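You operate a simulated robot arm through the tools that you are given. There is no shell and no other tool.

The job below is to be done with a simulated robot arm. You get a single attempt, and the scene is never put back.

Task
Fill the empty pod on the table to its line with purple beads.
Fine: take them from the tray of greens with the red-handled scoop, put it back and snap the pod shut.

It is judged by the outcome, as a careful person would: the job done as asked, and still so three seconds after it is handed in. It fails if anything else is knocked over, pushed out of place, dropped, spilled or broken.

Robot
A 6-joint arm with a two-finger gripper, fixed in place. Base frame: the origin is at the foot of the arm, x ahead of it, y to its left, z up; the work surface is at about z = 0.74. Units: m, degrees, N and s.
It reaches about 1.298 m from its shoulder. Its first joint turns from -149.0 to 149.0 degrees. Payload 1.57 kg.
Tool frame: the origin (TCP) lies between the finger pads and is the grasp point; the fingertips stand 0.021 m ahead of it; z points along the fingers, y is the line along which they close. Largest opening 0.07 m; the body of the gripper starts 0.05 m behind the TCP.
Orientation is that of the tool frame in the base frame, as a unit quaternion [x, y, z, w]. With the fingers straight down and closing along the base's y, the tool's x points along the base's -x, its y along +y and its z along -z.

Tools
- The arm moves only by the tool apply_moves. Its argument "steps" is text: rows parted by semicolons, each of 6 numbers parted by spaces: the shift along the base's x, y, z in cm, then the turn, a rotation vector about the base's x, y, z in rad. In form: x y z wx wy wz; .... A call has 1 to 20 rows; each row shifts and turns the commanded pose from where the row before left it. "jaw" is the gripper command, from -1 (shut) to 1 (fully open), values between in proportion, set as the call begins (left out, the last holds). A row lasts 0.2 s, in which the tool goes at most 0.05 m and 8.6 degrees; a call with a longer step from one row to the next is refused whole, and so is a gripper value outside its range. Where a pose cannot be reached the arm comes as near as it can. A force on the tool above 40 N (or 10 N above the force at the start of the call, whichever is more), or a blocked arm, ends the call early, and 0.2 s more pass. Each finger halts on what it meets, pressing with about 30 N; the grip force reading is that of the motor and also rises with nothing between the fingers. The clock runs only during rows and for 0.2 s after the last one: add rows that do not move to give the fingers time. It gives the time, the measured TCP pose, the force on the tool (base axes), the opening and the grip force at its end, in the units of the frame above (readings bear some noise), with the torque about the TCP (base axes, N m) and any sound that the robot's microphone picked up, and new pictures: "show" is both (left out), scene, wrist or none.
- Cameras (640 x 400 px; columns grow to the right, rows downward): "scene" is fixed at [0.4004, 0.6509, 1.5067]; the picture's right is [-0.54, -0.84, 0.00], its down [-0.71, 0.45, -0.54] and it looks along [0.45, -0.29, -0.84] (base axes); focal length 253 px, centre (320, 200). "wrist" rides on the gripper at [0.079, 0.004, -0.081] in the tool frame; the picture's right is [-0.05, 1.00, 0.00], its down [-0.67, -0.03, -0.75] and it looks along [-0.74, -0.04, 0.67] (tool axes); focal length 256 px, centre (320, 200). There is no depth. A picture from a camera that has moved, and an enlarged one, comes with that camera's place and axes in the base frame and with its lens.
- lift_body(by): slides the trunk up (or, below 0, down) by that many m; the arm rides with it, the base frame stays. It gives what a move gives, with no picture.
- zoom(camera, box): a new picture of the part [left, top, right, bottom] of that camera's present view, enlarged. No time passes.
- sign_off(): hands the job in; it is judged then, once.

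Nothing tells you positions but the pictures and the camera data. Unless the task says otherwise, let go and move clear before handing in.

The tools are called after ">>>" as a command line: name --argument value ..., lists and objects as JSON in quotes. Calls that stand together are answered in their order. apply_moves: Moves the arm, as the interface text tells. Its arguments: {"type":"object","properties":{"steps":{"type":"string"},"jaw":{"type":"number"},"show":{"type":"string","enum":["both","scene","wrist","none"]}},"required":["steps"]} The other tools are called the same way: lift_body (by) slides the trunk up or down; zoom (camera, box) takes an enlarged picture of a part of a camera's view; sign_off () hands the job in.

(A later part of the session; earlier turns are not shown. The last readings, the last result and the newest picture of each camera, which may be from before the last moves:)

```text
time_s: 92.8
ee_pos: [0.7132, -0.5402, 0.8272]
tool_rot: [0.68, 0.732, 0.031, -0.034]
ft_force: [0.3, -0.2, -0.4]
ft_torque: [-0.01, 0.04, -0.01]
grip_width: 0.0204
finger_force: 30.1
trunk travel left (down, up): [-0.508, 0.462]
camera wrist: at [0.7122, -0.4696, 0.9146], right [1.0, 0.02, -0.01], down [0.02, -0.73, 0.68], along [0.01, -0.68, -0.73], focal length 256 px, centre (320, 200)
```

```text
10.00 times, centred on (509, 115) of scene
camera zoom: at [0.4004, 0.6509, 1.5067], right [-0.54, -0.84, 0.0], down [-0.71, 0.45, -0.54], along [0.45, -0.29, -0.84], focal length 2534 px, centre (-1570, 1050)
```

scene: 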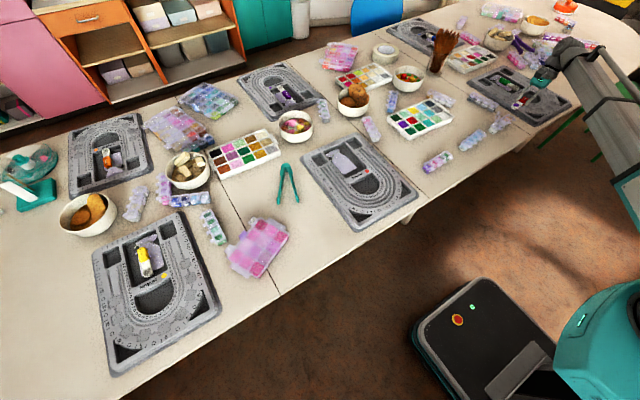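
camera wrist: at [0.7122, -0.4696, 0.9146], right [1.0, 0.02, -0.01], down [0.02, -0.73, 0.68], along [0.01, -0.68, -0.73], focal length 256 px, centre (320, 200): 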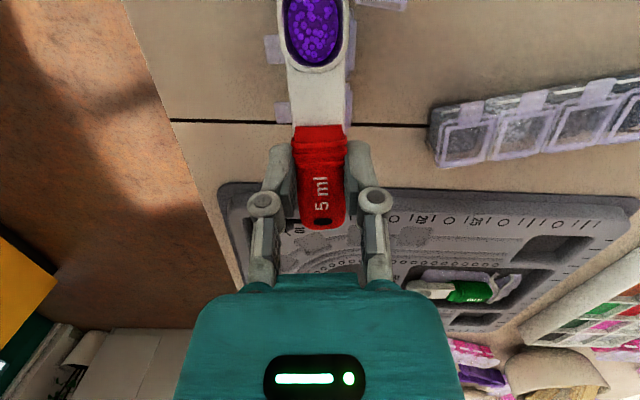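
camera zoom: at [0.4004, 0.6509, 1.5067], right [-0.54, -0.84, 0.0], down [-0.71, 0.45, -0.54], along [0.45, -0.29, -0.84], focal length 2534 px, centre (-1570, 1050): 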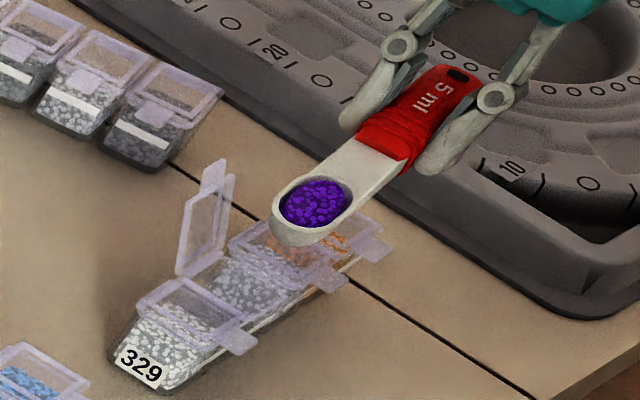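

Both views agree the lip is right above the open pod. I'll tip on slowly to 40° and look for the beads starting to run.

>>> apply_moves --steps "-0.011 0.15 -0.04 -0.0435 -0.0032 0; -0.011 0.15 -0.04 -0.0435 -0.0032 0; -0.014 0.185 0.03 -0.0435 -0.0032 0; -0.014 0.185 0.03 -0.0435 -0.0032 0; -0.015 0.205 0.1 -0.0435 -0.0032 0; -0.015 0.205 0.1 -0.0435 -0.0032 0; -0.017 0.235 0.174 -0.0435 -0.0032 0; -0.017 0.235 0.174 -0.0435 -0.0032 0; 0 0 0 0 0 0" --show "wrist"

>>> zoom --camera "wrist" --box '[220, 0, 420, 150]'

>>> zoom --camera "scene" --box '[484, 95, 534, 135]'

```text
time_s: 94.8
ee_pos: [0.7122, -0.5253, 0.8333]
tool_rot: [0.675, 0.726, -0.087, 0.093]
ft_force: [0.5, -0.4, -0.4]
ft_torque: [-0.01, -0.02, 0.03]
grip_width: 0.0203
finger_force: 29.5
trunk travel left (down, up): [-0.508, 0.462]
camera wrist: at [0.7095, -0.4284, 0.8901], right [1.0, 0.02, 0.01], down [0.0, -0.46, 0.89], along [0.02, -0.89, -0.46], focal length 256 px, centre (320, 200)
```

wrist: 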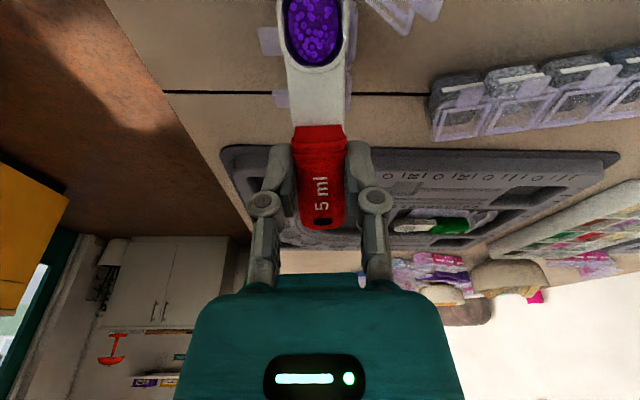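

```text
2.67 times, centred on (320, 75) of wrist
camera zoom: at [0.7095, -0.4284, 0.8901], right [1.0, 0.02, 0.01], down [0.0, -0.46, 0.89], along [0.02, -0.89, -0.46], focal length 683 px, centre (320, 533)
```

zoom: 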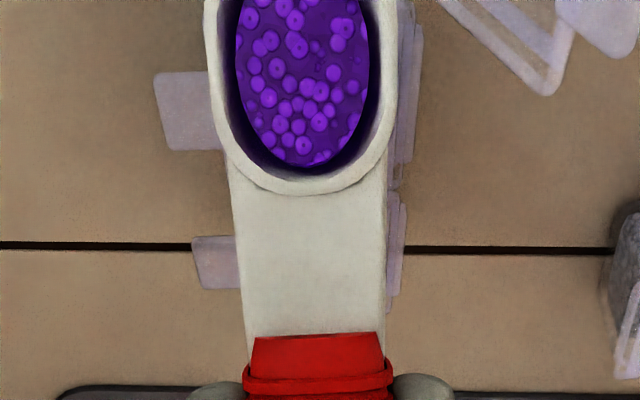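

```text
10.00 times, centred on (509, 115) of scene
camera zoom: at [0.4004, 0.6509, 1.5067], right [-0.54, -0.84, 0.0], down [-0.71, 0.45, -0.54], along [0.45, -0.29, -0.84], focal length 2534 px, centre (-1570, 1050)
```

zoom: 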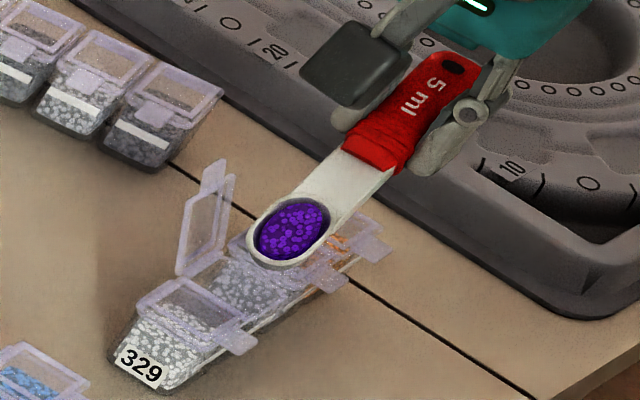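

No beads have moved at 40°. I'll enlarge more to check that the lip's end is really over the open pod.

>>> zoom --camera "scene" --box '[490, 108, 516, 134]'

>>> zoom --camera "wrist" --box '[250, 0, 390, 60]'

```text
15.38 times, centred on (503, 121) of scene
camera zoom: at [0.4004, 0.6509, 1.5067], right [-0.54, -0.84, 0.0], down [-0.71, 0.45, -0.54], along [0.45, -0.29, -0.84], focal length 3898 px, centre (-2495, 1415)
```

zoom: 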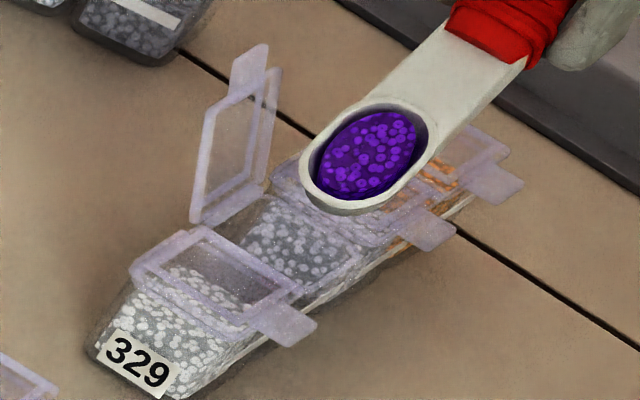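

```text
4.57 times, centred on (320, 30) of wrist
camera zoom: at [0.7095, -0.4284, 0.8901], right [1.0, 0.02, 0.01], down [0.0, -0.46, 0.89], along [0.02, -0.89, -0.46], focal length 1170 px, centre (320, 977)
```

zoom: 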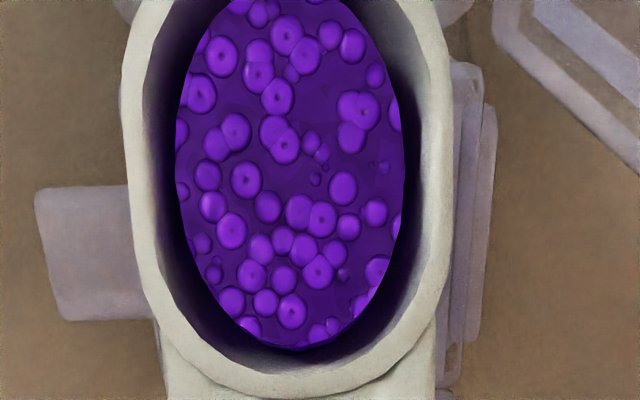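

The lip's end projects to the middle of the open pod. I'll tip further, slowly, to 55°.

>>> apply_moves --steps "-0.018 0.245 0.243 -0.0435 -0.0032 0; -0.018 0.245 0.243 -0.0435 -0.0032 0; -0.02 0.275 0.311 -0.0435 -0.0032 0; -0.02 0.275 0.311 -0.0435 -0.0032 0; -0.021 0.29 0.378 -0.0435 -0.0032 0; -0.021 0.29 0.378 -0.0435 -0.0032 0; 0 0 0 0 0 0" --show "wrist"

>>> zoom --camera "wrist" --box '[250, 0, 390, 100]'

>>> zoom --camera "scene" --box '[490, 108, 516, 134]'

```text
time_s: 96.4
ee_pos: [0.7113, -0.5099, 0.8508]
tool_rot: [0.658, 0.708, -0.176, 0.187]
ft_force: [0.2, -0.2, -0.3]
ft_torque: [0.01, -0.01, 0.01]
grip_width: 0.0202
finger_force: 29.9
trunk travel left (down, up): [-0.508, 0.462]
camera wrist: at [0.7074, -0.4001, 0.8813], right [1.0, 0.03, 0.02], down [-0.02, -0.21, 0.98], along [0.03, -0.98, -0.21], focal length 256 px, centre (320, 200)
```

wrist: 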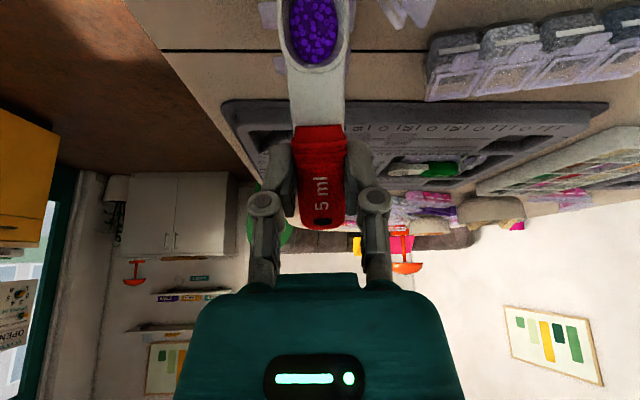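

```text
4.00 times, centred on (320, 50) of wrist
camera zoom: at [0.7074, -0.4001, 0.8813], right [1.0, 0.03, 0.02], down [-0.02, -0.21, 0.98], along [0.03, -0.98, -0.21], focal length 1024 px, centre (320, 800)
```

zoom: 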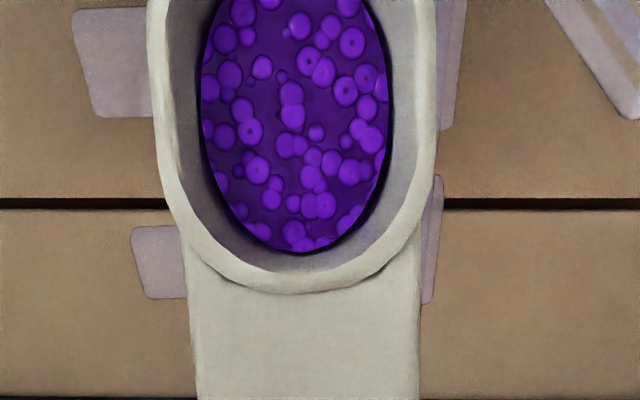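

```text
15.38 times, centred on (503, 121) of scene
camera zoom: at [0.4004, 0.6509, 1.5067], right [-0.54, -0.84, 0.0], down [-0.71, 0.45, -0.54], along [0.45, -0.29, -0.84], focal length 3898 px, centre (-2495, 1415)
```

zoom: 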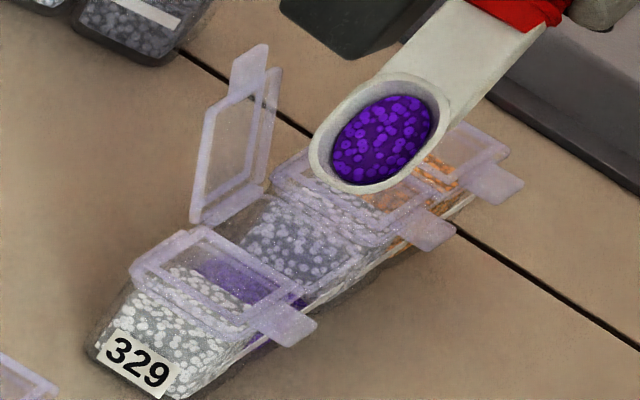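

Beads are running into the open pod (purple shows inside it, nowhere else). I'll lower 8 mm to keep the lip close and tip on to 65°.

>>> lift_body --by -0.008

>>> apply_moves --steps "-0.022 0.305 0.442 -0.0435 -0.0032 0; -0.022 0.305 0.442 -0.0435 -0.0032 0; -0.023 0.315 0.5 -0.0435 -0.0032 0; -0.023 0.315 0.5 -0.0435 -0.0032 0; 0 0 0 0 0 0" --show "wrist"

>>> zoom --camera "wrist" --box '[250, 0, 390, 100]'

>>> zoom --camera "scene" --box '[490, 108, 516, 134]'

```text
time_s: 97.0
ee_pos: [0.7119, -0.5087, 0.8435]
tool_rot: [0.658, 0.709, -0.175, 0.186]
ft_force: [0.2, 0.1, 0.0]
ft_torque: [0.02, 0.0, 0.0]
grip_width: 0.0206
finger_force: 29.9
trunk travel left (down, up): [-0.5, 0.47]
```

```text
time_s: 98.2
ee_pos: [0.7094, -0.4961, 0.8612]
tool_rot: [0.64, 0.689, -0.232, 0.248]
ft_force: [-0.3, 1.1, -0.6]
ft_torque: [0.01, -0.03, 0.0]
grip_width: 0.0201
finger_force: 30.1
trunk travel left (down, up): [-0.5, 0.47]
camera wrist: at [0.7064, -0.3836, 0.8723], right [1.0, 0.03, 0.03], down [-0.03, -0.04, 1.0], along [0.03, -1.0, -0.04], focal length 256 px, centre (320, 200)
```

wrist: 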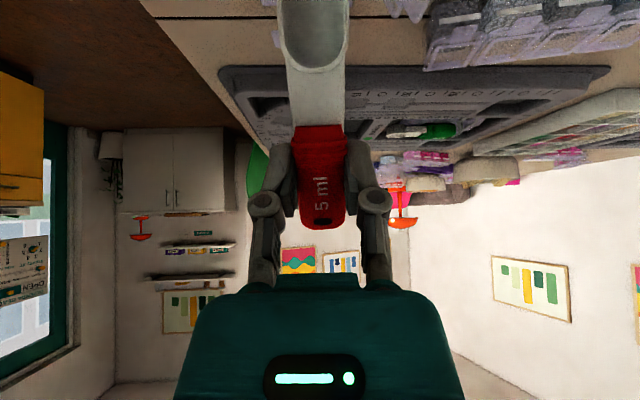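

```text
4.00 times, centred on (320, 50) of wrist
camera zoom: at [0.7064, -0.3836, 0.8723], right [1.0, 0.03, 0.03], down [-0.03, -0.04, 1.0], along [0.03, -1.0, -0.04], focal length 1024 px, centre (320, 800)
```

zoom: 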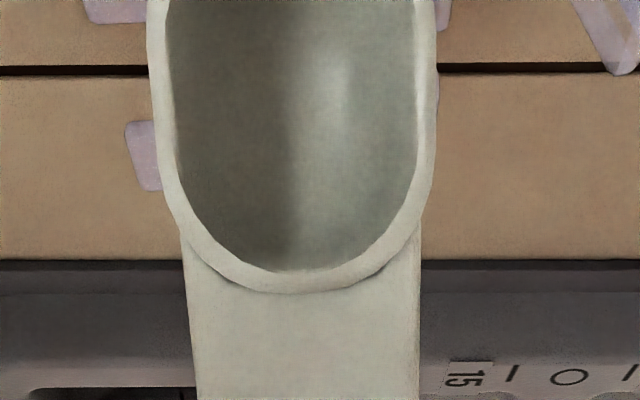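

```text
15.38 times, centred on (503, 121) of scene
camera zoom: at [0.4004, 0.6509, 1.5067], right [-0.54, -0.84, 0.0], down [-0.71, 0.45, -0.54], along [0.45, -0.29, -0.84], focal length 3898 px, centre (-2495, 1415)
```

zoom: 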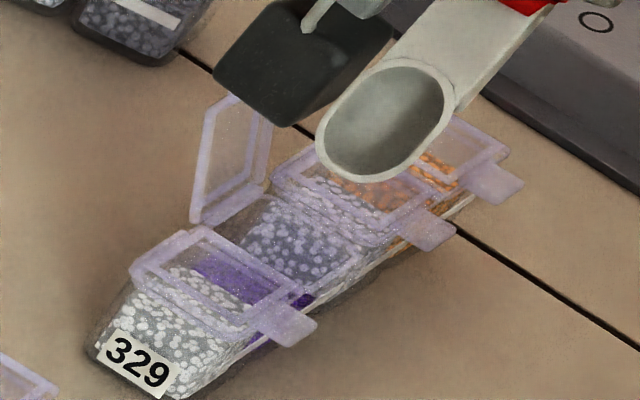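

The scoop emptied completely into the pod by 65°, and I see no stray beads. I'll enlarge the pod to judge the level against its line.

>>> zoom --camera "scene" --box '[492, 117, 510, 131]'

>>> lift_body --by 0.06

>>> zoom --camera "scene" --box '[490, 108, 516, 134]'

```text
16.00 times, centred on (501, 124) of scene
camera zoom: at [0.4004, 0.6509, 1.5067], right [-0.54, -0.84, 0.0], down [-0.71, 0.45, -0.54], along [0.45, -0.29, -0.84], focal length 4054 px, centre (-2576, 1416)
```

zoom: 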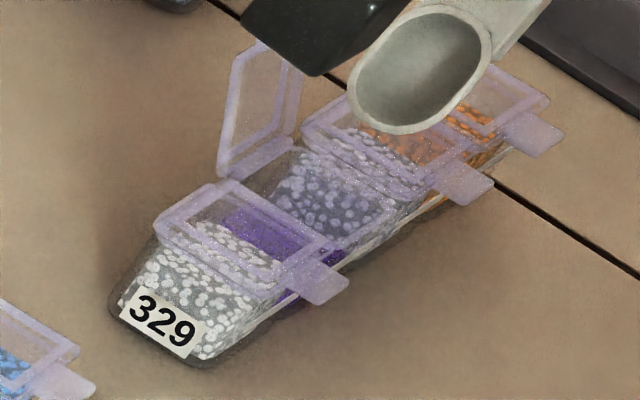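

```text
time_s: 99.2
ee_pos: [0.7103, -0.4973, 0.9216]
tool_rot: [0.64, 0.689, -0.232, 0.248]
ft_force: [-0.4, -0.6, -1.3]
ft_torque: [0.02, -0.01, 0.05]
grip_width: 0.0206
finger_force: 29.8
trunk travel left (down, up): [-0.56, 0.41]
```

```text
15.38 times, centred on (503, 121) of scene
camera zoom: at [0.4004, 0.6509, 1.5067], right [-0.54, -0.84, 0.0], down [-0.71, 0.45, -0.54], along [0.45, -0.29, -0.84], focal length 3898 px, centre (-2495, 1415)
```

zoom: 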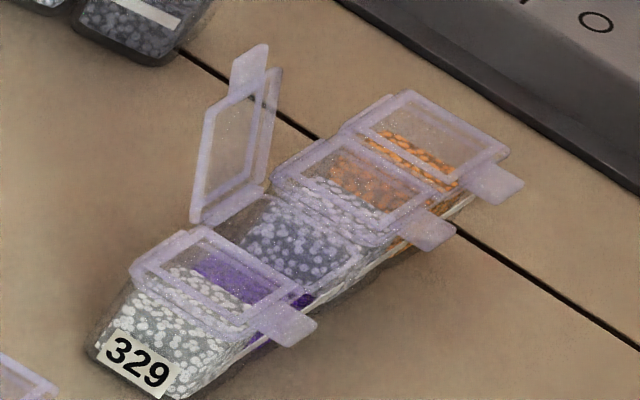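

The level is still well below the line, so a second scoop is needed. I'll level back, raise a bit, and turn to the usual heading while moving to a spot where the wrist camera can see the pod's front wall.

>>> lift_body --by 0.04

>>> apply_moves --steps "0 0 -1.0 0.087 0.0065 0; 0 0 -0.88 0.087 0.0065 0; 0 0 -0.756 0.087 0.0065 0; 0 0 -0.623 0.087 0.0065 0; 0 0 -0.487 0.087 0.0065 0; 0 0 -0.348 0.087 0.0065 0; 0 0 -0.202 0.087 0.0065 0; 0 0 -0.059 0.087 0.0065 0; -0.9 1.4 0 0 0 0.147; -0.9 1.4 0 0 0 0.147; -0.9 1.4 0 0 0 0.147; -0.9 1.4 0 0 0 0.147; -0.9 1.4 0 0 0 0.147; -0.9 1.4 0 0 0 0.147; -0.9 1.4 0 0 0 0.147; -0.9 1.4 0 0 0 0.147; -0.9 1.4 0 0 0 0.147; -0.9 1.4 0 0 0 0.147; 0 0 0 0 0 0" --show "both"

```text
time_s: 100.0
ee_pos: [0.71, -0.4957, 0.9618]
tool_rot: [0.64, 0.689, -0.232, 0.247]
ft_force: [0.3, 0.0, -0.2]
ft_torque: [-0.03, 0.0, -0.01]
grip_width: 0.0204
finger_force: 29.8
trunk travel left (down, up): [-0.6, 0.37]
```

```text
time_s: 104.0
ee_pos: [0.6218, -0.3566, 0.9188]
tool_rot: [0.012, 1.0, -0.001, -0.003]
ft_force: [0.4, 0.1, -0.5]
ft_torque: [0.05, 0.02, 0.02]
grip_width: 0.0203
finger_force: 29.7
trunk travel left (down, up): [-0.6, 0.37]
camera wrist: at [0.5415, -0.3497, 0.9993], right [0.08, 1.0, 0.0], down [0.67, -0.05, 0.74], along [0.74, -0.06, -0.67], focal length 256 px, centre (320, 200)
```

scene: 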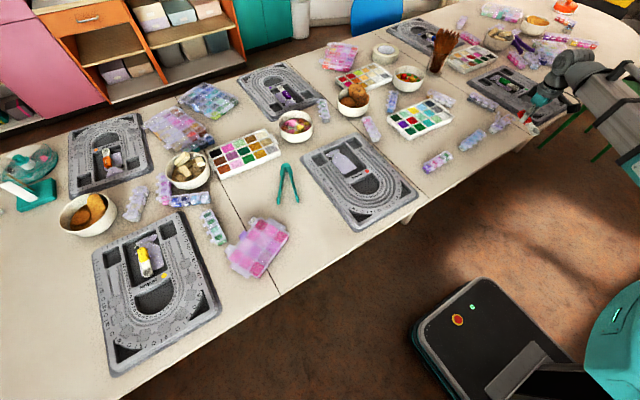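
wrist: 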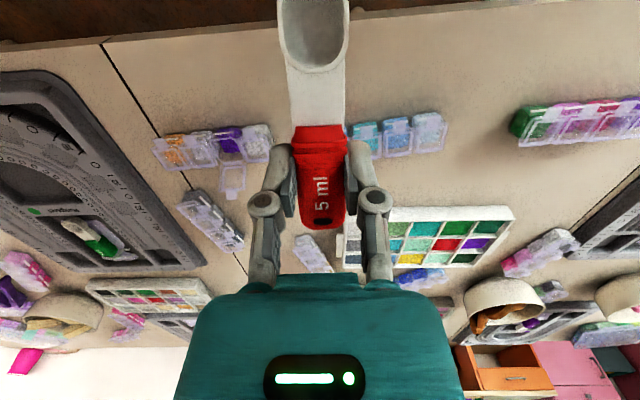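

>>> zoom --camera "wrist" --box '[150, 110, 280, 200]'

>>> zoom --camera "wrist" --box '[200, 118, 260, 160]'

```text
4.44 times, centred on (215, 155) of wrist
camera zoom: at [0.5415, -0.3497, 0.9993], right [0.08, 1.0, 0.0], down [0.67, -0.05, 0.74], along [0.74, -0.06, -0.67], focal length 1138 px, centre (787, 400)
```

zoom: 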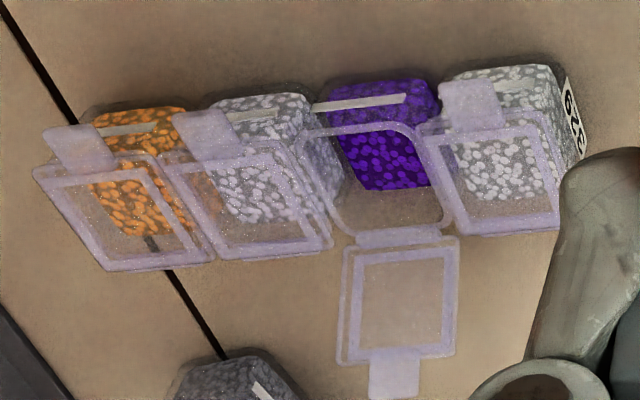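

```text
9.52 times, centred on (230, 139) of wrist
camera zoom: at [0.5415, -0.3497, 0.9993], right [0.08, 1.0, 0.0], down [0.67, -0.05, 0.74], along [0.74, -0.06, -0.67], focal length 2438 px, centre (1177, 781)
```

zoom: 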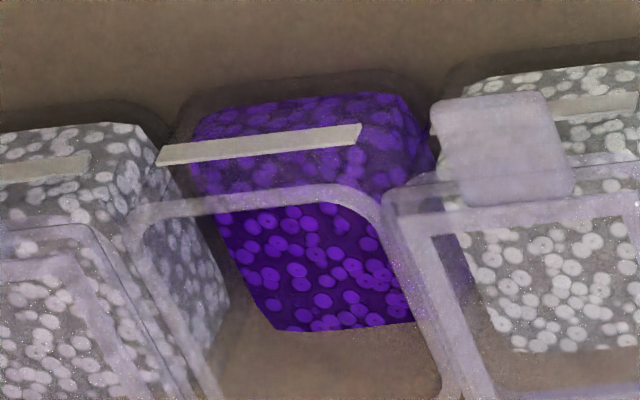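

That view shows only purple in the pod, somewhat below or near its line, with nothing spilled around. To measure the level properly I'll pitch the camera nearly level and lower it in front of the table edge, keeping the scoop off the table.

>>> apply_moves --steps "-0.8 -0.3 0.06 0 -0.0873 0; -0.8 -0.3 0.2 0 -0.0873 0; -0.8 -0.3 0.35 0 -0.0873 0; -0.8 -0.3 0.49 0 -0.0873 0; -0.8 -0.3 0.62 0 -0.0873 0; -0.8 -0.3 0.756 0 -0.0873 0; -0.6 -0.2 0.88 0 -0.0873 0; 0 0 0 0 0 0" --show "none"

>>> lift_body --by -0.155

>>> apply_moves --steps "0 0 0 0 0 0" --show "wrist"

>>> zoom --camera "wrist" --box '[130, 130, 270, 220]'

```text
time_s: 105.8
ee_pos: [0.5666, -0.3765, 0.9524]
tool_rot: [0.013, 0.954, 0.002, 0.299]
ft_force: [-0.2, 0.0, -0.8]
ft_torque: [0.0, -0.02, 0.01]
grip_width: 0.0203
finger_force: 30.2
trunk travel left (down, up): [-0.6, 0.37]
```

```text
time_s: 107.6
ee_pos: [0.5672, -0.3759, 0.7962]
tool_rot: [0.014, 0.955, 0.003, 0.298]
ft_force: [-0.9, -0.9, -0.6]
ft_torque: [0.01, 0.02, 0.0]
grip_width: 0.0206
finger_force: 30.4
trunk travel left (down, up): [-0.445, 0.525]
```

```text
time_s: 108.0
ee_pos: [0.567, -0.3763, 0.7969]
tool_rot: [0.013, 0.955, 0.003, 0.298]
ft_force: [-0.8, 0.6, -0.4]
ft_torque: [-0.01, 0.0, 0.0]
grip_width: 0.0205
finger_force: 30.2
trunk travel left (down, up): [-0.445, 0.525]
camera wrist: at [0.4548, -0.3698, 0.8174], right [0.07, 1.0, 0.04], down [0.12, -0.05, 0.99], along [0.99, -0.06, -0.13], focal length 256 px, centre (320, 200)
```

wrist: 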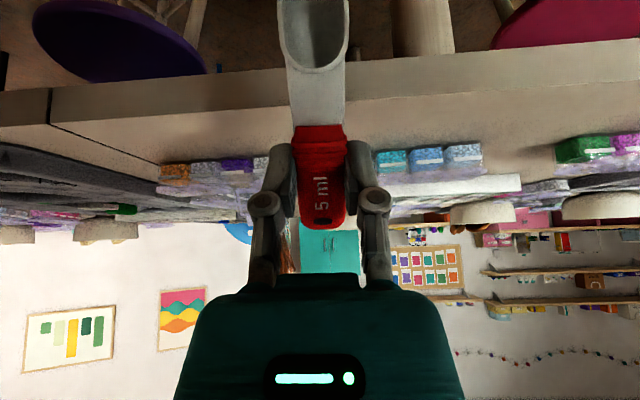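

```text
4.44 times, centred on (200, 175) of wrist
camera zoom: at [0.4548, -0.3698, 0.8174], right [0.07, 1.0, 0.04], down [0.12, -0.05, 0.99], along [0.99, -0.06, -0.13], focal length 1138 px, centre (853, 311)
```

zoom: 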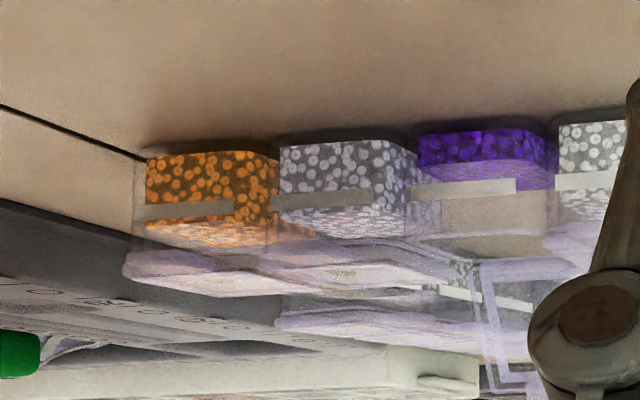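

Seen from the front (upside-down here): purple stands at about 57% of the height of the line, while the line bar is above it. So about three quarters of another scoop is needed. I'll enlarge for a finer reading.

>>> zoom --camera "wrist" --box '[205, 145, 265, 190]'

>>> zoom --camera "wrist" --box '[155, 145, 225, 200]'

```text
8.89 times, centred on (235, 168) of wrist
camera zoom: at [0.4548, -0.3698, 0.8174], right [0.07, 1.0, 0.04], down [0.12, -0.05, 0.99], along [0.99, -0.06, -0.13], focal length 2276 px, centre (1076, 489)
```

zoom: 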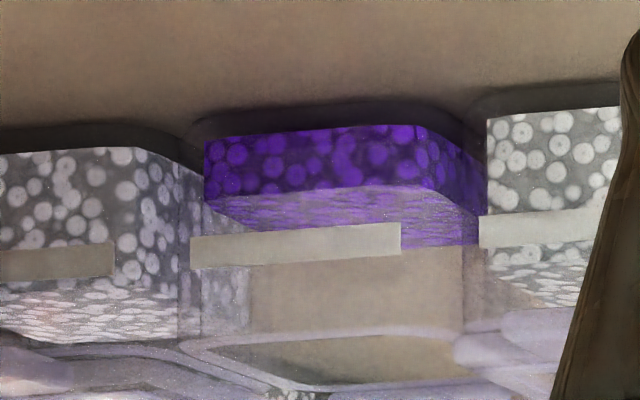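

```text
7.27 times, centred on (190, 172) of wrist
camera zoom: at [0.4548, -0.3698, 0.8174], right [0.07, 1.0, 0.04], down [0.12, -0.05, 0.99], along [0.99, -0.06, -0.13], focal length 1862 px, centre (1266, 400)
```

zoom: 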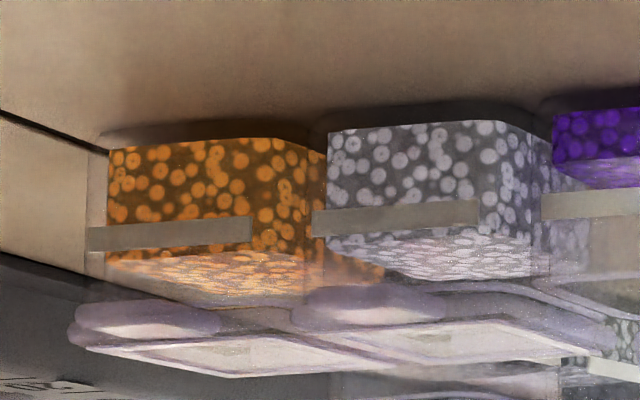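

One scoop reached about half the line's height; a second full scoop should bring it to the line. I'll raise, return above the purple cell in the same digging attitude, and look.

>>> lift_body --by 0.17

>>> apply_moves --steps "3.34 2.14 -0.3 0 0.03 0; 3.34 2.14 -0.3 0 0.03 0; 3.34 2.14 -0.3 0 0.03 0; 3.34 2.14 0 0 0 0.013; 3.34 2.14 0 -0.007 0 0; 3.34 2.14 0 0 0 0; 3.34 2.14 0 0 0 0; 3.34 2.14 0 0 0 0; 3.34 2.14 0 0 0 0; 3.34 2.14 0 0 0 0; 3.34 2.14 0 0 0 0; 3.34 2.14 0 0 0 0; 0 0 0 0 0 0" --show "wrist"

>>> lift_body --by -0.11

>>> zoom --camera "scene" --box '[380, 90, 430, 140]'

>>> zoom --camera "wrist" --box '[240, 0, 400, 120]'

```text
time_s: 109.9
ee_pos: [0.5666, -0.3761, 0.9666]
tool_rot: [0.014, 0.955, 0.003, 0.298]
ft_force: [0.2, 0.3, -0.2]
ft_torque: [-0.01, -0.02, -0.02]
grip_width: 0.0205
finger_force: 30.1
trunk travel left (down, up): [-0.615, 0.355]
```

```text
time_s: 112.7
ee_pos: [0.9679, -0.1203, 0.9563]
tool_rot: [0.007, 0.967, 0.0, 0.254]
ft_force: [-0.4, 0.7, 1.0]
ft_torque: [0.01, 0.0, 0.01]
grip_width: 0.0207
finger_force: 30.2
trunk travel left (down, up): [-0.615, 0.355]
camera wrist: at [0.8581, -0.1146, 0.9882], right [0.06, 1.0, 0.03], down [0.21, -0.04, 0.98], along [0.98, -0.05, -0.22], focal length 256 px, centre (320, 200)
```

wrist: 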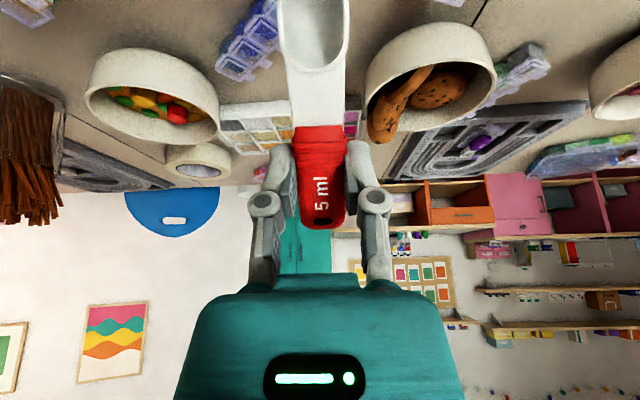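

```text
time_s: 114.1
ee_pos: [0.9672, -0.1204, 0.8479]
tool_rot: [0.006, 0.967, 0.0, 0.253]
ft_force: [0.0, -0.2, -0.6]
ft_torque: [0.0, -0.04, 0.0]
grip_width: 0.0205
finger_force: 29.9
trunk travel left (down, up): [-0.505, 0.465]
```

```text
8.00 times, centred on (405, 115) of scene
camera zoom: at [0.4004, 0.6509, 1.5067], right [-0.54, -0.84, 0.0], down [-0.71, 0.45, -0.54], along [0.45, -0.29, -0.84], focal length 2027 px, centre (-360, 880)
```

zoom: 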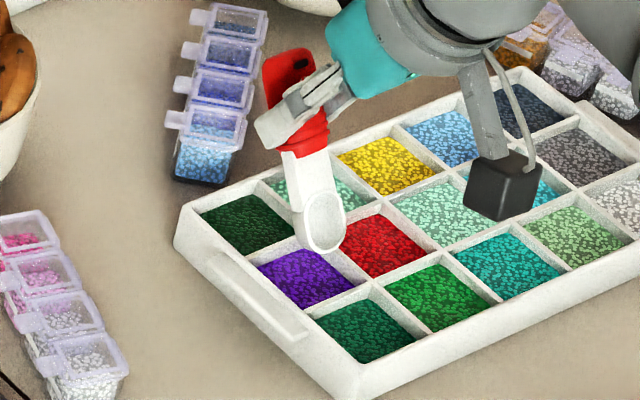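

```text
3.33 times, centred on (320, 60) of wrist
camera zoom: at [0.8578, -0.1151, 0.8784], right [0.06, 1.0, 0.03], down [0.21, -0.04, 0.98], along [0.98, -0.05, -0.22], focal length 853 px, centre (320, 667)
```

zoom: 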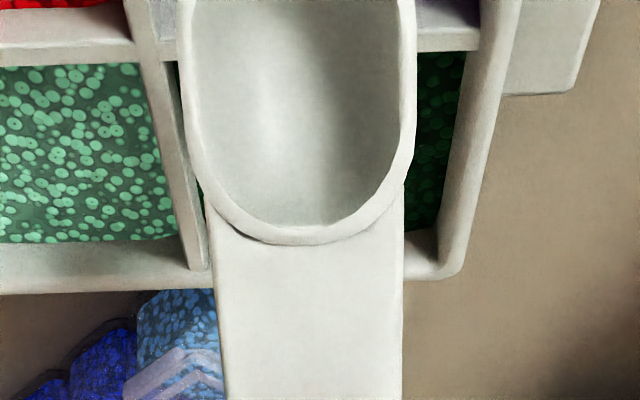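

The cell still holds plenty of purple. This time I'll start 3 mm nearer to stay clear of the far divider, lower in, and repeat the same sweep.

>>> apply_moves --steps "-0.25 0.1 0 0 0 0; 0 0 0 0 0 0" --show "none"

>>> lift_body --by -0.025

>>> apply_moves --steps "0 0 0 0 0 0" --show "wrist"

>>> zoom --camera "wrist" --box '[240, 0, 400, 120]'

>>> zoom --camera "scene" --box '[385, 100, 425, 135]'

```text
time_s: 114.7
ee_pos: [0.9638, -0.1197, 0.8474]
tool_rot: [0.006, 0.967, -0.001, 0.253]
ft_force: [-0.2, 0.0, -0.5]
ft_torque: [0.01, -0.02, 0.0]
grip_width: 0.0206
finger_force: 30.8
trunk travel left (down, up): [-0.505, 0.465]
```

```text
time_s: 115.4
ee_pos: [0.9648, -0.1204, 0.8231]
tool_rot: [0.006, 0.967, 0.0, 0.254]
ft_force: [0.1, -0.7, -0.2]
ft_torque: [-0.01, -0.03, 0.04]
grip_width: 0.0206
finger_force: 30.1
trunk travel left (down, up): [-0.48, 0.49]
```

```text
time_s: 115.8
ee_pos: [0.9647, -0.1189, 0.8229]
tool_rot: [0.007, 0.967, 0.0, 0.254]
ft_force: [0.0, 0.0, -0.2]
ft_torque: [-0.02, 0.0, -0.01]
grip_width: 0.0208
finger_force: 29.8
trunk travel left (down, up): [-0.48, 0.49]
camera wrist: at [0.8554, -0.114, 0.8533], right [0.06, 1.0, 0.03], down [0.21, -0.04, 0.98], along [0.98, -0.05, -0.22], focal length 256 px, centre (320, 200)
```

wrist: 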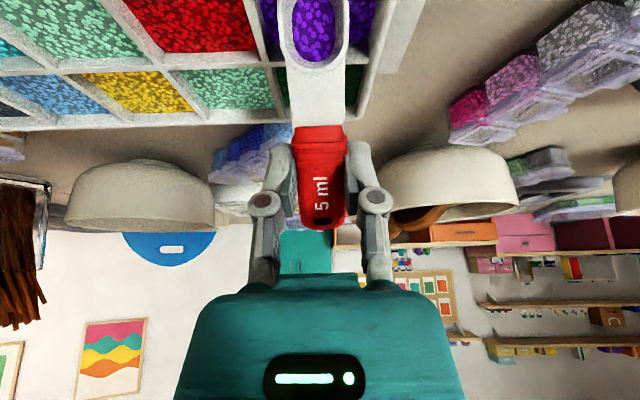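

```text
3.33 times, centred on (320, 60) of wrist
camera zoom: at [0.8554, -0.114, 0.8533], right [0.06, 1.0, 0.03], down [0.21, -0.04, 0.98], along [0.98, -0.05, -0.22], focal length 853 px, centre (320, 667)
```

zoom: 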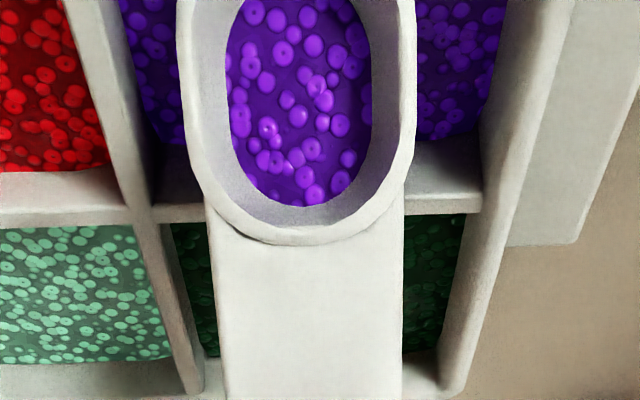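

```text
11.43 times, centred on (405, 118) of scene
camera zoom: at [0.4004, 0.6509, 1.5067], right [-0.54, -0.84, 0.0], down [-0.71, 0.45, -0.54], along [0.45, -0.29, -0.84], focal length 2896 px, centre (-651, 1143)
```

zoom: 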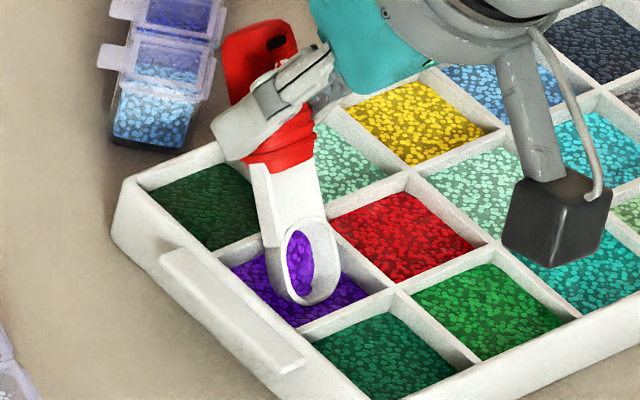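

No force and beads are already entering the bowl. Now the same sweep and levelling motion to 25°.

>>> apply_moves --steps "0.35 0 -0.756 0 0.0873 0; 0.35 0 -0.623 0 0.0873 0; 0.19 0 -0.487 0 0.0873 0; 0.27 0 -0.348 0 0.0873 0; 0.21 0 -0.202 0 0.0873 0; 0.27 0 -0.059 0 0.0873 0; 0 0 0 0 0 0" --show "wrist"

>>> zoom --camera "wrist" --box '[240, 0, 400, 120]'

>>> apply_moves --steps "0.35 0 0.088 0 0.0873 0; 0.3 0 0.231 0 0.0873 0; 0.21 0 0.376 0 0.0873 0; 0.14 0 0.514 0 0.0873 0; 0.08 0 0.651 0 0.085 0; 0 0 0 0 0 0" --show "wrist"

>>> zoom --camera "scene" --box '[385, 95, 425, 130]'

>>> zoom --camera "wrist" --box '[240, 0, 400, 120]'

```text
time_s: 117.4
ee_pos: [0.9806, -0.1181, 0.7977]
tool_rot: [0.006, 1.0, -0.002, -0.005]
ft_force: [0.8, 0.5, -1.1]
ft_torque: [0.01, -0.03, -0.02]
grip_width: 0.0207
finger_force: 30.3
trunk travel left (down, up): [-0.48, 0.49]
camera wrist: at [0.9022, -0.1138, 0.8795], right [0.07, 1.0, 0.0], down [0.67, -0.04, 0.74], along [0.74, -0.05, -0.68], focal length 256 px, centre (320, 200)
```

wrist: 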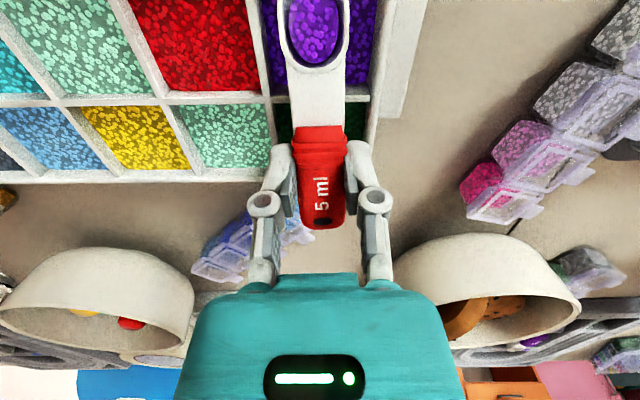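

```text
3.33 times, centred on (320, 60) of wrist
camera zoom: at [0.9022, -0.1138, 0.8795], right [0.07, 1.0, 0.0], down [0.67, -0.04, 0.74], along [0.74, -0.05, -0.68], focal length 853 px, centre (320, 667)
```

zoom: 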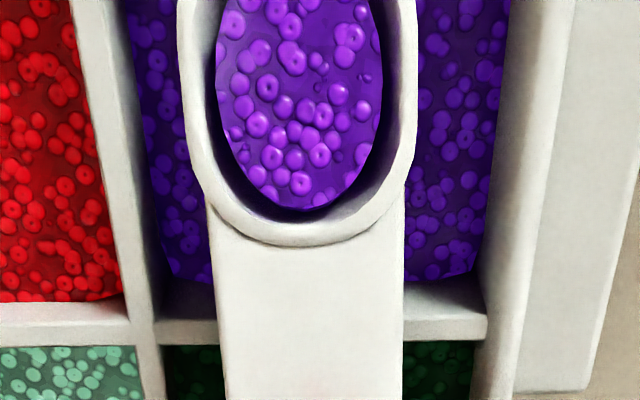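

```text
time_s: 118.8
ee_pos: [0.9912, -0.1189, 0.8162]
tool_rot: [0.006, 0.975, -0.003, -0.221]
ft_force: [-0.7, -0.3, -0.9]
ft_torque: [0.03, -0.01, -0.04]
grip_width: 0.0203
finger_force: 30.0
trunk travel left (down, up): [-0.48, 0.49]
camera wrist: at [0.9547, -0.1139, 0.9228], right [0.06, 1.0, -0.03], down [0.92, -0.04, 0.39], along [0.38, -0.05, -0.92], focal length 256 px, centre (320, 200)
```

wrist: 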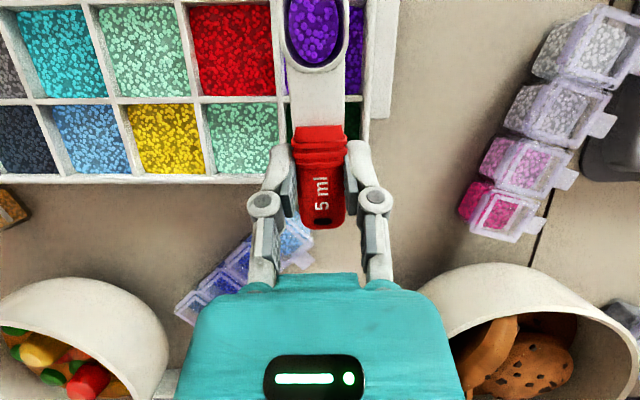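

```text
11.43 times, centred on (405, 112) of scene
camera zoom: at [0.4004, 0.6509, 1.5067], right [-0.54, -0.84, 0.0], down [-0.71, 0.45, -0.54], along [0.45, -0.29, -0.84], focal length 2896 px, centre (-651, 1200)
```

zoom: 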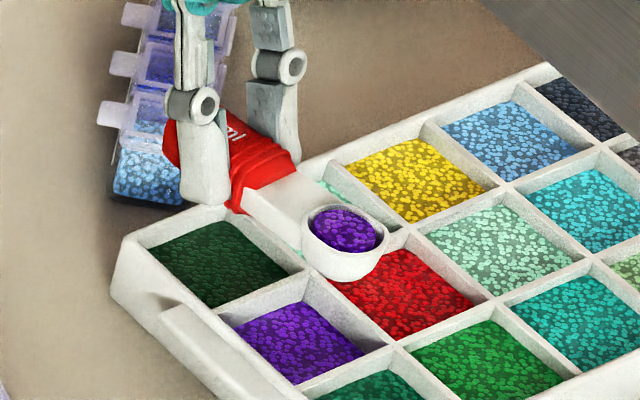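

```text
3.33 times, centred on (320, 60) of wrist
camera zoom: at [0.9547, -0.1139, 0.9228], right [0.06, 1.0, -0.03], down [0.92, -0.04, 0.39], along [0.38, -0.05, -0.92], focal length 853 px, centre (320, 667)
```

zoom: 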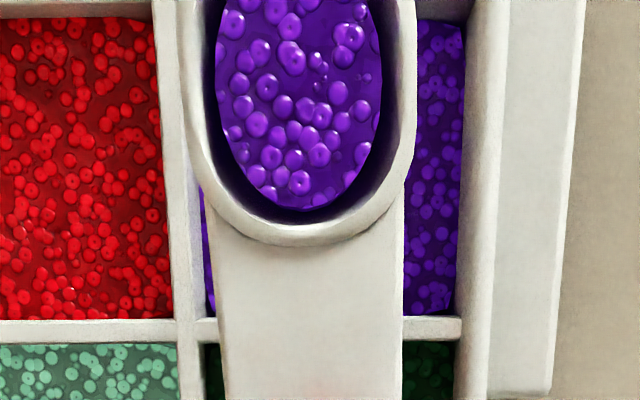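

Second scoop is just as full and nothing spilled. I'll carry it to the pod by the same path.

>>> lift_body --by 0.11

>>> apply_moves --steps "-1.5 -2 0 0 0 -0.1; -1.5 -2 0 0 0 -0.1; -1.5 -2 0 0 0 -0.1; -1.5 -2 0 0 0 -0.1; -1.5 -2 0 0 0 -0.1; -1.5 -2 0 0 0 -0.1; -1.5 -2 0 0 0 -0.1; -1.5 -2 0 0 0 -0.1; -1.5 -2 0 0 0 -0.1; -1.5 -2 0 0 0 -0.1; -1.5 -2 0 0 0 -0.1; -1.5 -2 0 0 0 -0.1; -1.5 -2 0 0 0 -0.1; -1.5 -2 0 0 0 -0.1; -1.5 -2 0 0 0 -0.087; -1.5 -2.5 0 0 0 0; -1.5 -2.5 0 0 0 0; -1 -2.5 0 0 0 0; 0 0 0 0 0 0" --show "none"

>>> apply_moves --steps "-0.4 -1.85 0 0 0 0; -0.4 -1.85 0 0 0 0; -0.4 -1.8 0 0 0 0; 0 0 0 0 0 0" --show "none"

>>> lift_body --by -0.07

>>> zoom --camera "wrist" --box '[220, 0, 420, 150]'

>>> zoom --camera "scene" --box '[484, 90, 544, 140]'

```text
time_s: 120.2
ee_pos: [0.9917, -0.1193, 0.9261]
tool_rot: [0.006, 0.975, -0.003, -0.22]
ft_force: [0.5, 0.5, -0.7]
ft_torque: [0.01, 0.0, -0.03]
grip_width: 0.0207
finger_force: 30.6
trunk travel left (down, up): [-0.59, 0.38]
```

```text
time_s: 124.2
ee_pos: [0.727, -0.495, 0.9257]
tool_rot: [0.664, 0.714, 0.147, -0.163]
ft_force: [0.5, 0.2, 0.2]
ft_torque: [-0.02, 0.03, -0.03]
grip_width: 0.0208
finger_force: 30.1
trunk travel left (down, up): [-0.59, 0.38]
```

```text
time_s: 125.2
ee_pos: [0.7141, -0.5499, 0.9255]
tool_rot: [0.665, 0.714, 0.147, -0.164]
ft_force: [1.2, 0.2, -0.6]
ft_torque: [0.01, -0.03, 0.01]
grip_width: 0.0206
finger_force: 30.1
trunk travel left (down, up): [-0.59, 0.38]
```

```text
time_s: 126.3
ee_pos: [0.7146, -0.5503, 0.8556]
tool_rot: [0.664, 0.714, 0.148, -0.164]
ft_force: [0.4, -0.5, 0.0]
ft_torque: [0.01, 0.02, 0.02]
grip_width: 0.0204
finger_force: 29.7
trunk travel left (down, up): [-0.52, 0.45]
```

```text
2.67 times, centred on (320, 75) of wrist
camera zoom: at [0.7165, -0.5128, 0.9629], right [1.0, 0.03, -0.03], down [0.04, -0.92, 0.39], along [-0.02, -0.39, -0.92], focal length 683 px, centre (320, 533)
```

zoom: 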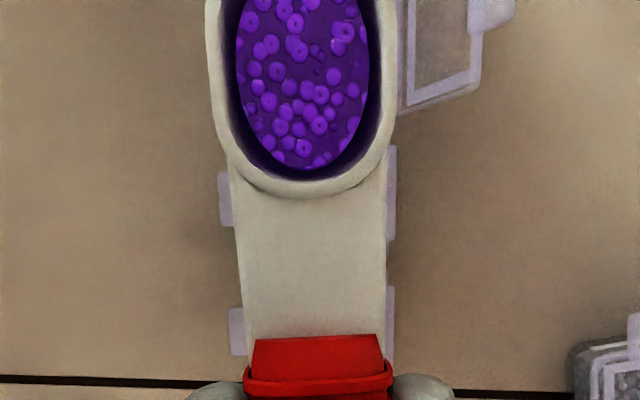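

```text
8.00 times, centred on (514, 115) of scene
camera zoom: at [0.4004, 0.6509, 1.5067], right [-0.54, -0.84, 0.0], down [-0.71, 0.45, -0.54], along [0.45, -0.29, -0.84], focal length 2027 px, centre (-1232, 880)
```

zoom: 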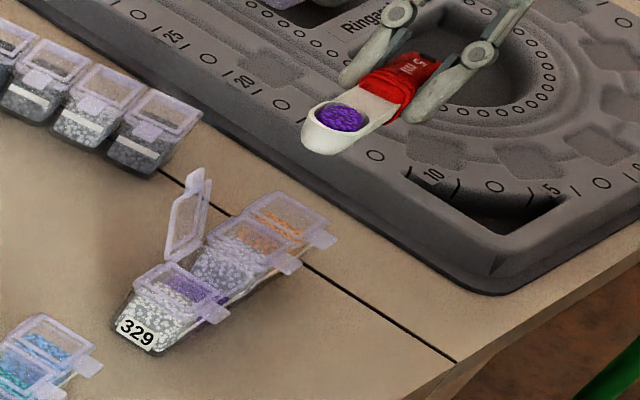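

Same place as before within 2 mm, which I'll correct. Tilting to 20° and lowering 12 mm as before.

>>> apply_moves --steps "-0.006 0.13 -0.651 -0.087 -0.0065 0; -0.01 0.19 -0.514 -0.087 -0.0065 0; -0.016 0.26 -0.376 -0.087 -0.0065 0; -0.019 0.31 -0.231 -0.087 -0.0065 0; 0 0 0 0 0 0" --show "none"

>>> lift_body --by -0.011

>>> apply_moves --steps "-0.011 0.15 -0.04 -0.0435 -0.0032 0; -0.011 0.15 -0.04 -0.0435 -0.0032 0; -0.014 0.185 0.03 -0.0435 -0.0032 0; -0.014 0.185 0.03 -0.0435 -0.0032 0; -0.015 0.205 0.1 -0.0435 -0.0032 0; -0.015 0.205 0.1 -0.0435 -0.0032 0; -0.017 0.235 0.174 -0.0435 -0.0032 0; -0.017 0.235 0.174 -0.0435 -0.0032 0; 0 0 0 0 0 0" --show "none"

>>> zoom --camera "scene" --box '[490, 108, 516, 134]'

>>> zoom --camera "wrist" --box '[250, 0, 390, 100]'

```text
time_s: 127.5
ee_pos: [0.7124, -0.5404, 0.8384]
tool_rot: [0.681, 0.731, 0.029, -0.037]
ft_force: [0.1, -0.1, -0.8]
ft_torque: [-0.02, 0.03, 0.02]
grip_width: 0.0205
finger_force: 29.8
trunk travel left (down, up): [-0.52, 0.45]
```

```text
time_s: 128.1
ee_pos: [0.714, -0.5414, 0.8282]
tool_rot: [0.681, 0.731, 0.029, -0.037]
ft_force: [0.3, -0.4, -0.7]
ft_torque: [0.02, 0.01, -0.01]
grip_width: 0.0206
finger_force: 29.1
trunk travel left (down, up): [-0.509, 0.461]
```

```text
time_s: 130.1
ee_pos: [0.713, -0.5245, 0.8343]
tool_rot: [0.677, 0.725, -0.089, 0.091]
ft_force: [0.5, -0.5, -1.2]
ft_torque: [0.01, -0.02, -0.02]
grip_width: 0.0204
finger_force: 30.2
trunk travel left (down, up): [-0.509, 0.461]
```

```text
15.38 times, centred on (503, 121) of scene
camera zoom: at [0.4004, 0.6509, 1.5067], right [-0.54, -0.84, 0.0], down [-0.71, 0.45, -0.54], along [0.45, -0.29, -0.84], focal length 3898 px, centre (-2495, 1415)
```

zoom: 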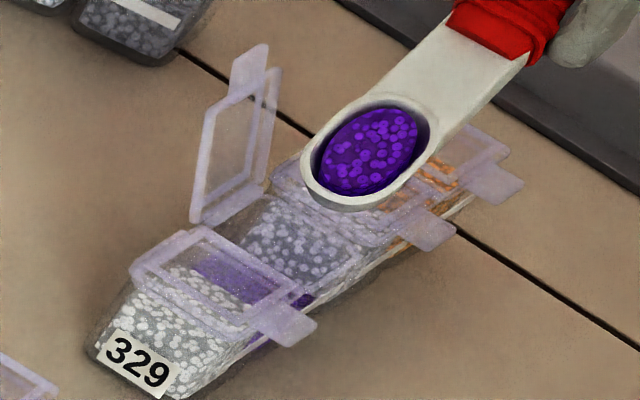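

```text
4.00 times, centred on (320, 50) of wrist
camera zoom: at [0.7106, -0.4282, 0.8912], right [1.0, 0.02, 0.01], down [0.0, -0.46, 0.89], along [0.02, -0.89, -0.46], focal length 1024 px, centre (320, 800)
```

zoom: 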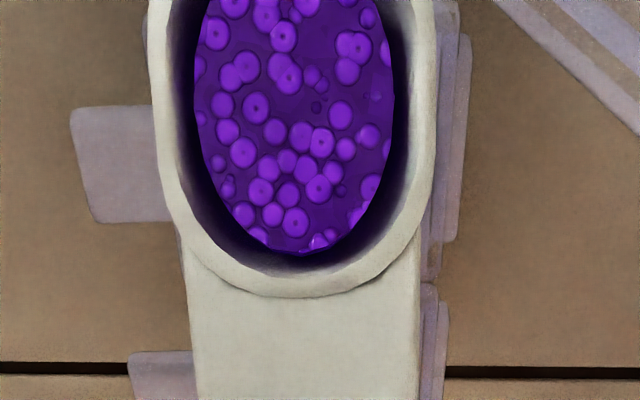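

Same as the first time. Pouring on to 55°, then lowering 8 mm and to 65°.

>>> apply_moves --steps "-0.018 0.245 0.243 -0.0435 -0.0032 0; -0.018 0.245 0.243 -0.0435 -0.0032 0; -0.02 0.275 0.311 -0.0435 -0.0032 0; -0.02 0.275 0.311 -0.0435 -0.0032 0; -0.021 0.29 0.378 -0.0435 -0.0032 0; -0.021 0.29 0.378 -0.0435 -0.0032 0; 0 0 0 0 0 0" --show "none"

>>> lift_body --by -0.008

>>> apply_moves --steps "-0.022 0.305 0.442 -0.0435 -0.0032 0; -0.022 0.305 0.442 -0.0435 -0.0032 0; -0.023 0.315 0.5 -0.0435 -0.0032 0; -0.023 0.315 0.5 -0.0435 -0.0032 0; 0 0 0 0 0 0" --show "none"

>>> zoom --camera "wrist" --box '[250, 0, 390, 100]'

>>> zoom --camera "scene" --box '[490, 108, 516, 134]'

```text
time_s: 131.7
ee_pos: [0.7119, -0.5092, 0.852]
tool_rot: [0.66, 0.706, -0.177, 0.185]
ft_force: [-0.3, 0.1, -0.6]
ft_torque: [-0.02, -0.03, 0.01]
grip_width: 0.0206
finger_force: 30.5
trunk travel left (down, up): [-0.509, 0.461]
```

```text
time_s: 132.3
ee_pos: [0.7118, -0.5094, 0.843]
tool_rot: [0.66, 0.707, -0.177, 0.184]
ft_force: [0.0, 0.1, 0.6]
ft_torque: [0.0, -0.01, 0.01]
grip_width: 0.0205
finger_force: 30.4
trunk travel left (down, up): [-0.501, 0.469]
```

```text
time_s: 133.5
ee_pos: [0.7108, -0.497, 0.8627]
tool_rot: [0.642, 0.688, -0.233, 0.245]
ft_force: [0.2, -0.2, 0.0]
ft_torque: [-0.01, -0.04, 0.0]
grip_width: 0.0206
finger_force: 30.6
trunk travel left (down, up): [-0.501, 0.469]
```

```text
4.00 times, centred on (320, 50) of wrist
camera zoom: at [0.7078, -0.3838, 0.8733], right [1.0, 0.03, 0.03], down [-0.03, -0.04, 1.0], along [0.03, -1.0, -0.04], focal length 1024 px, centre (320, 800)
```

zoom: 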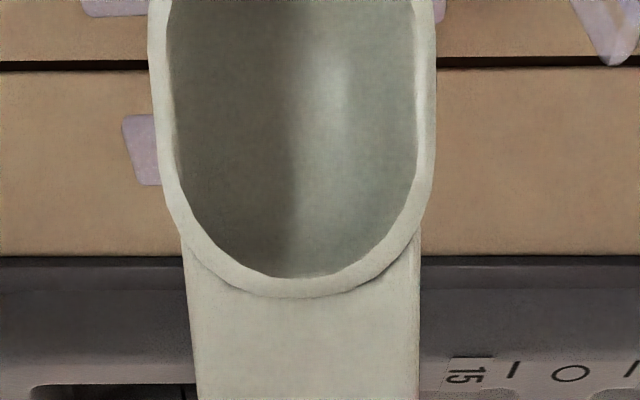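

```text
15.38 times, centred on (503, 121) of scene
camera zoom: at [0.4004, 0.6509, 1.5067], right [-0.54, -0.84, 0.0], down [-0.71, 0.45, -0.54], along [0.45, -0.29, -0.84], focal length 3898 px, centre (-2495, 1415)
```

zoom: 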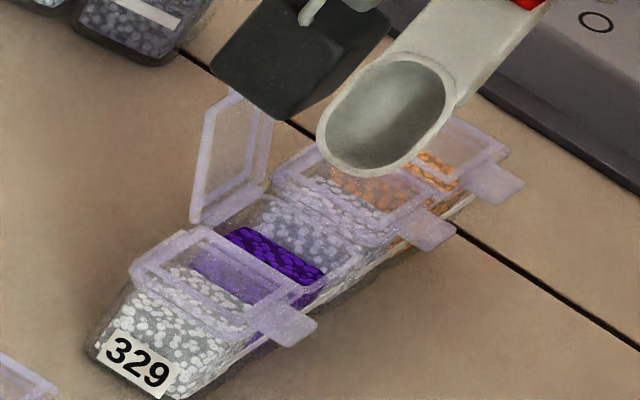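

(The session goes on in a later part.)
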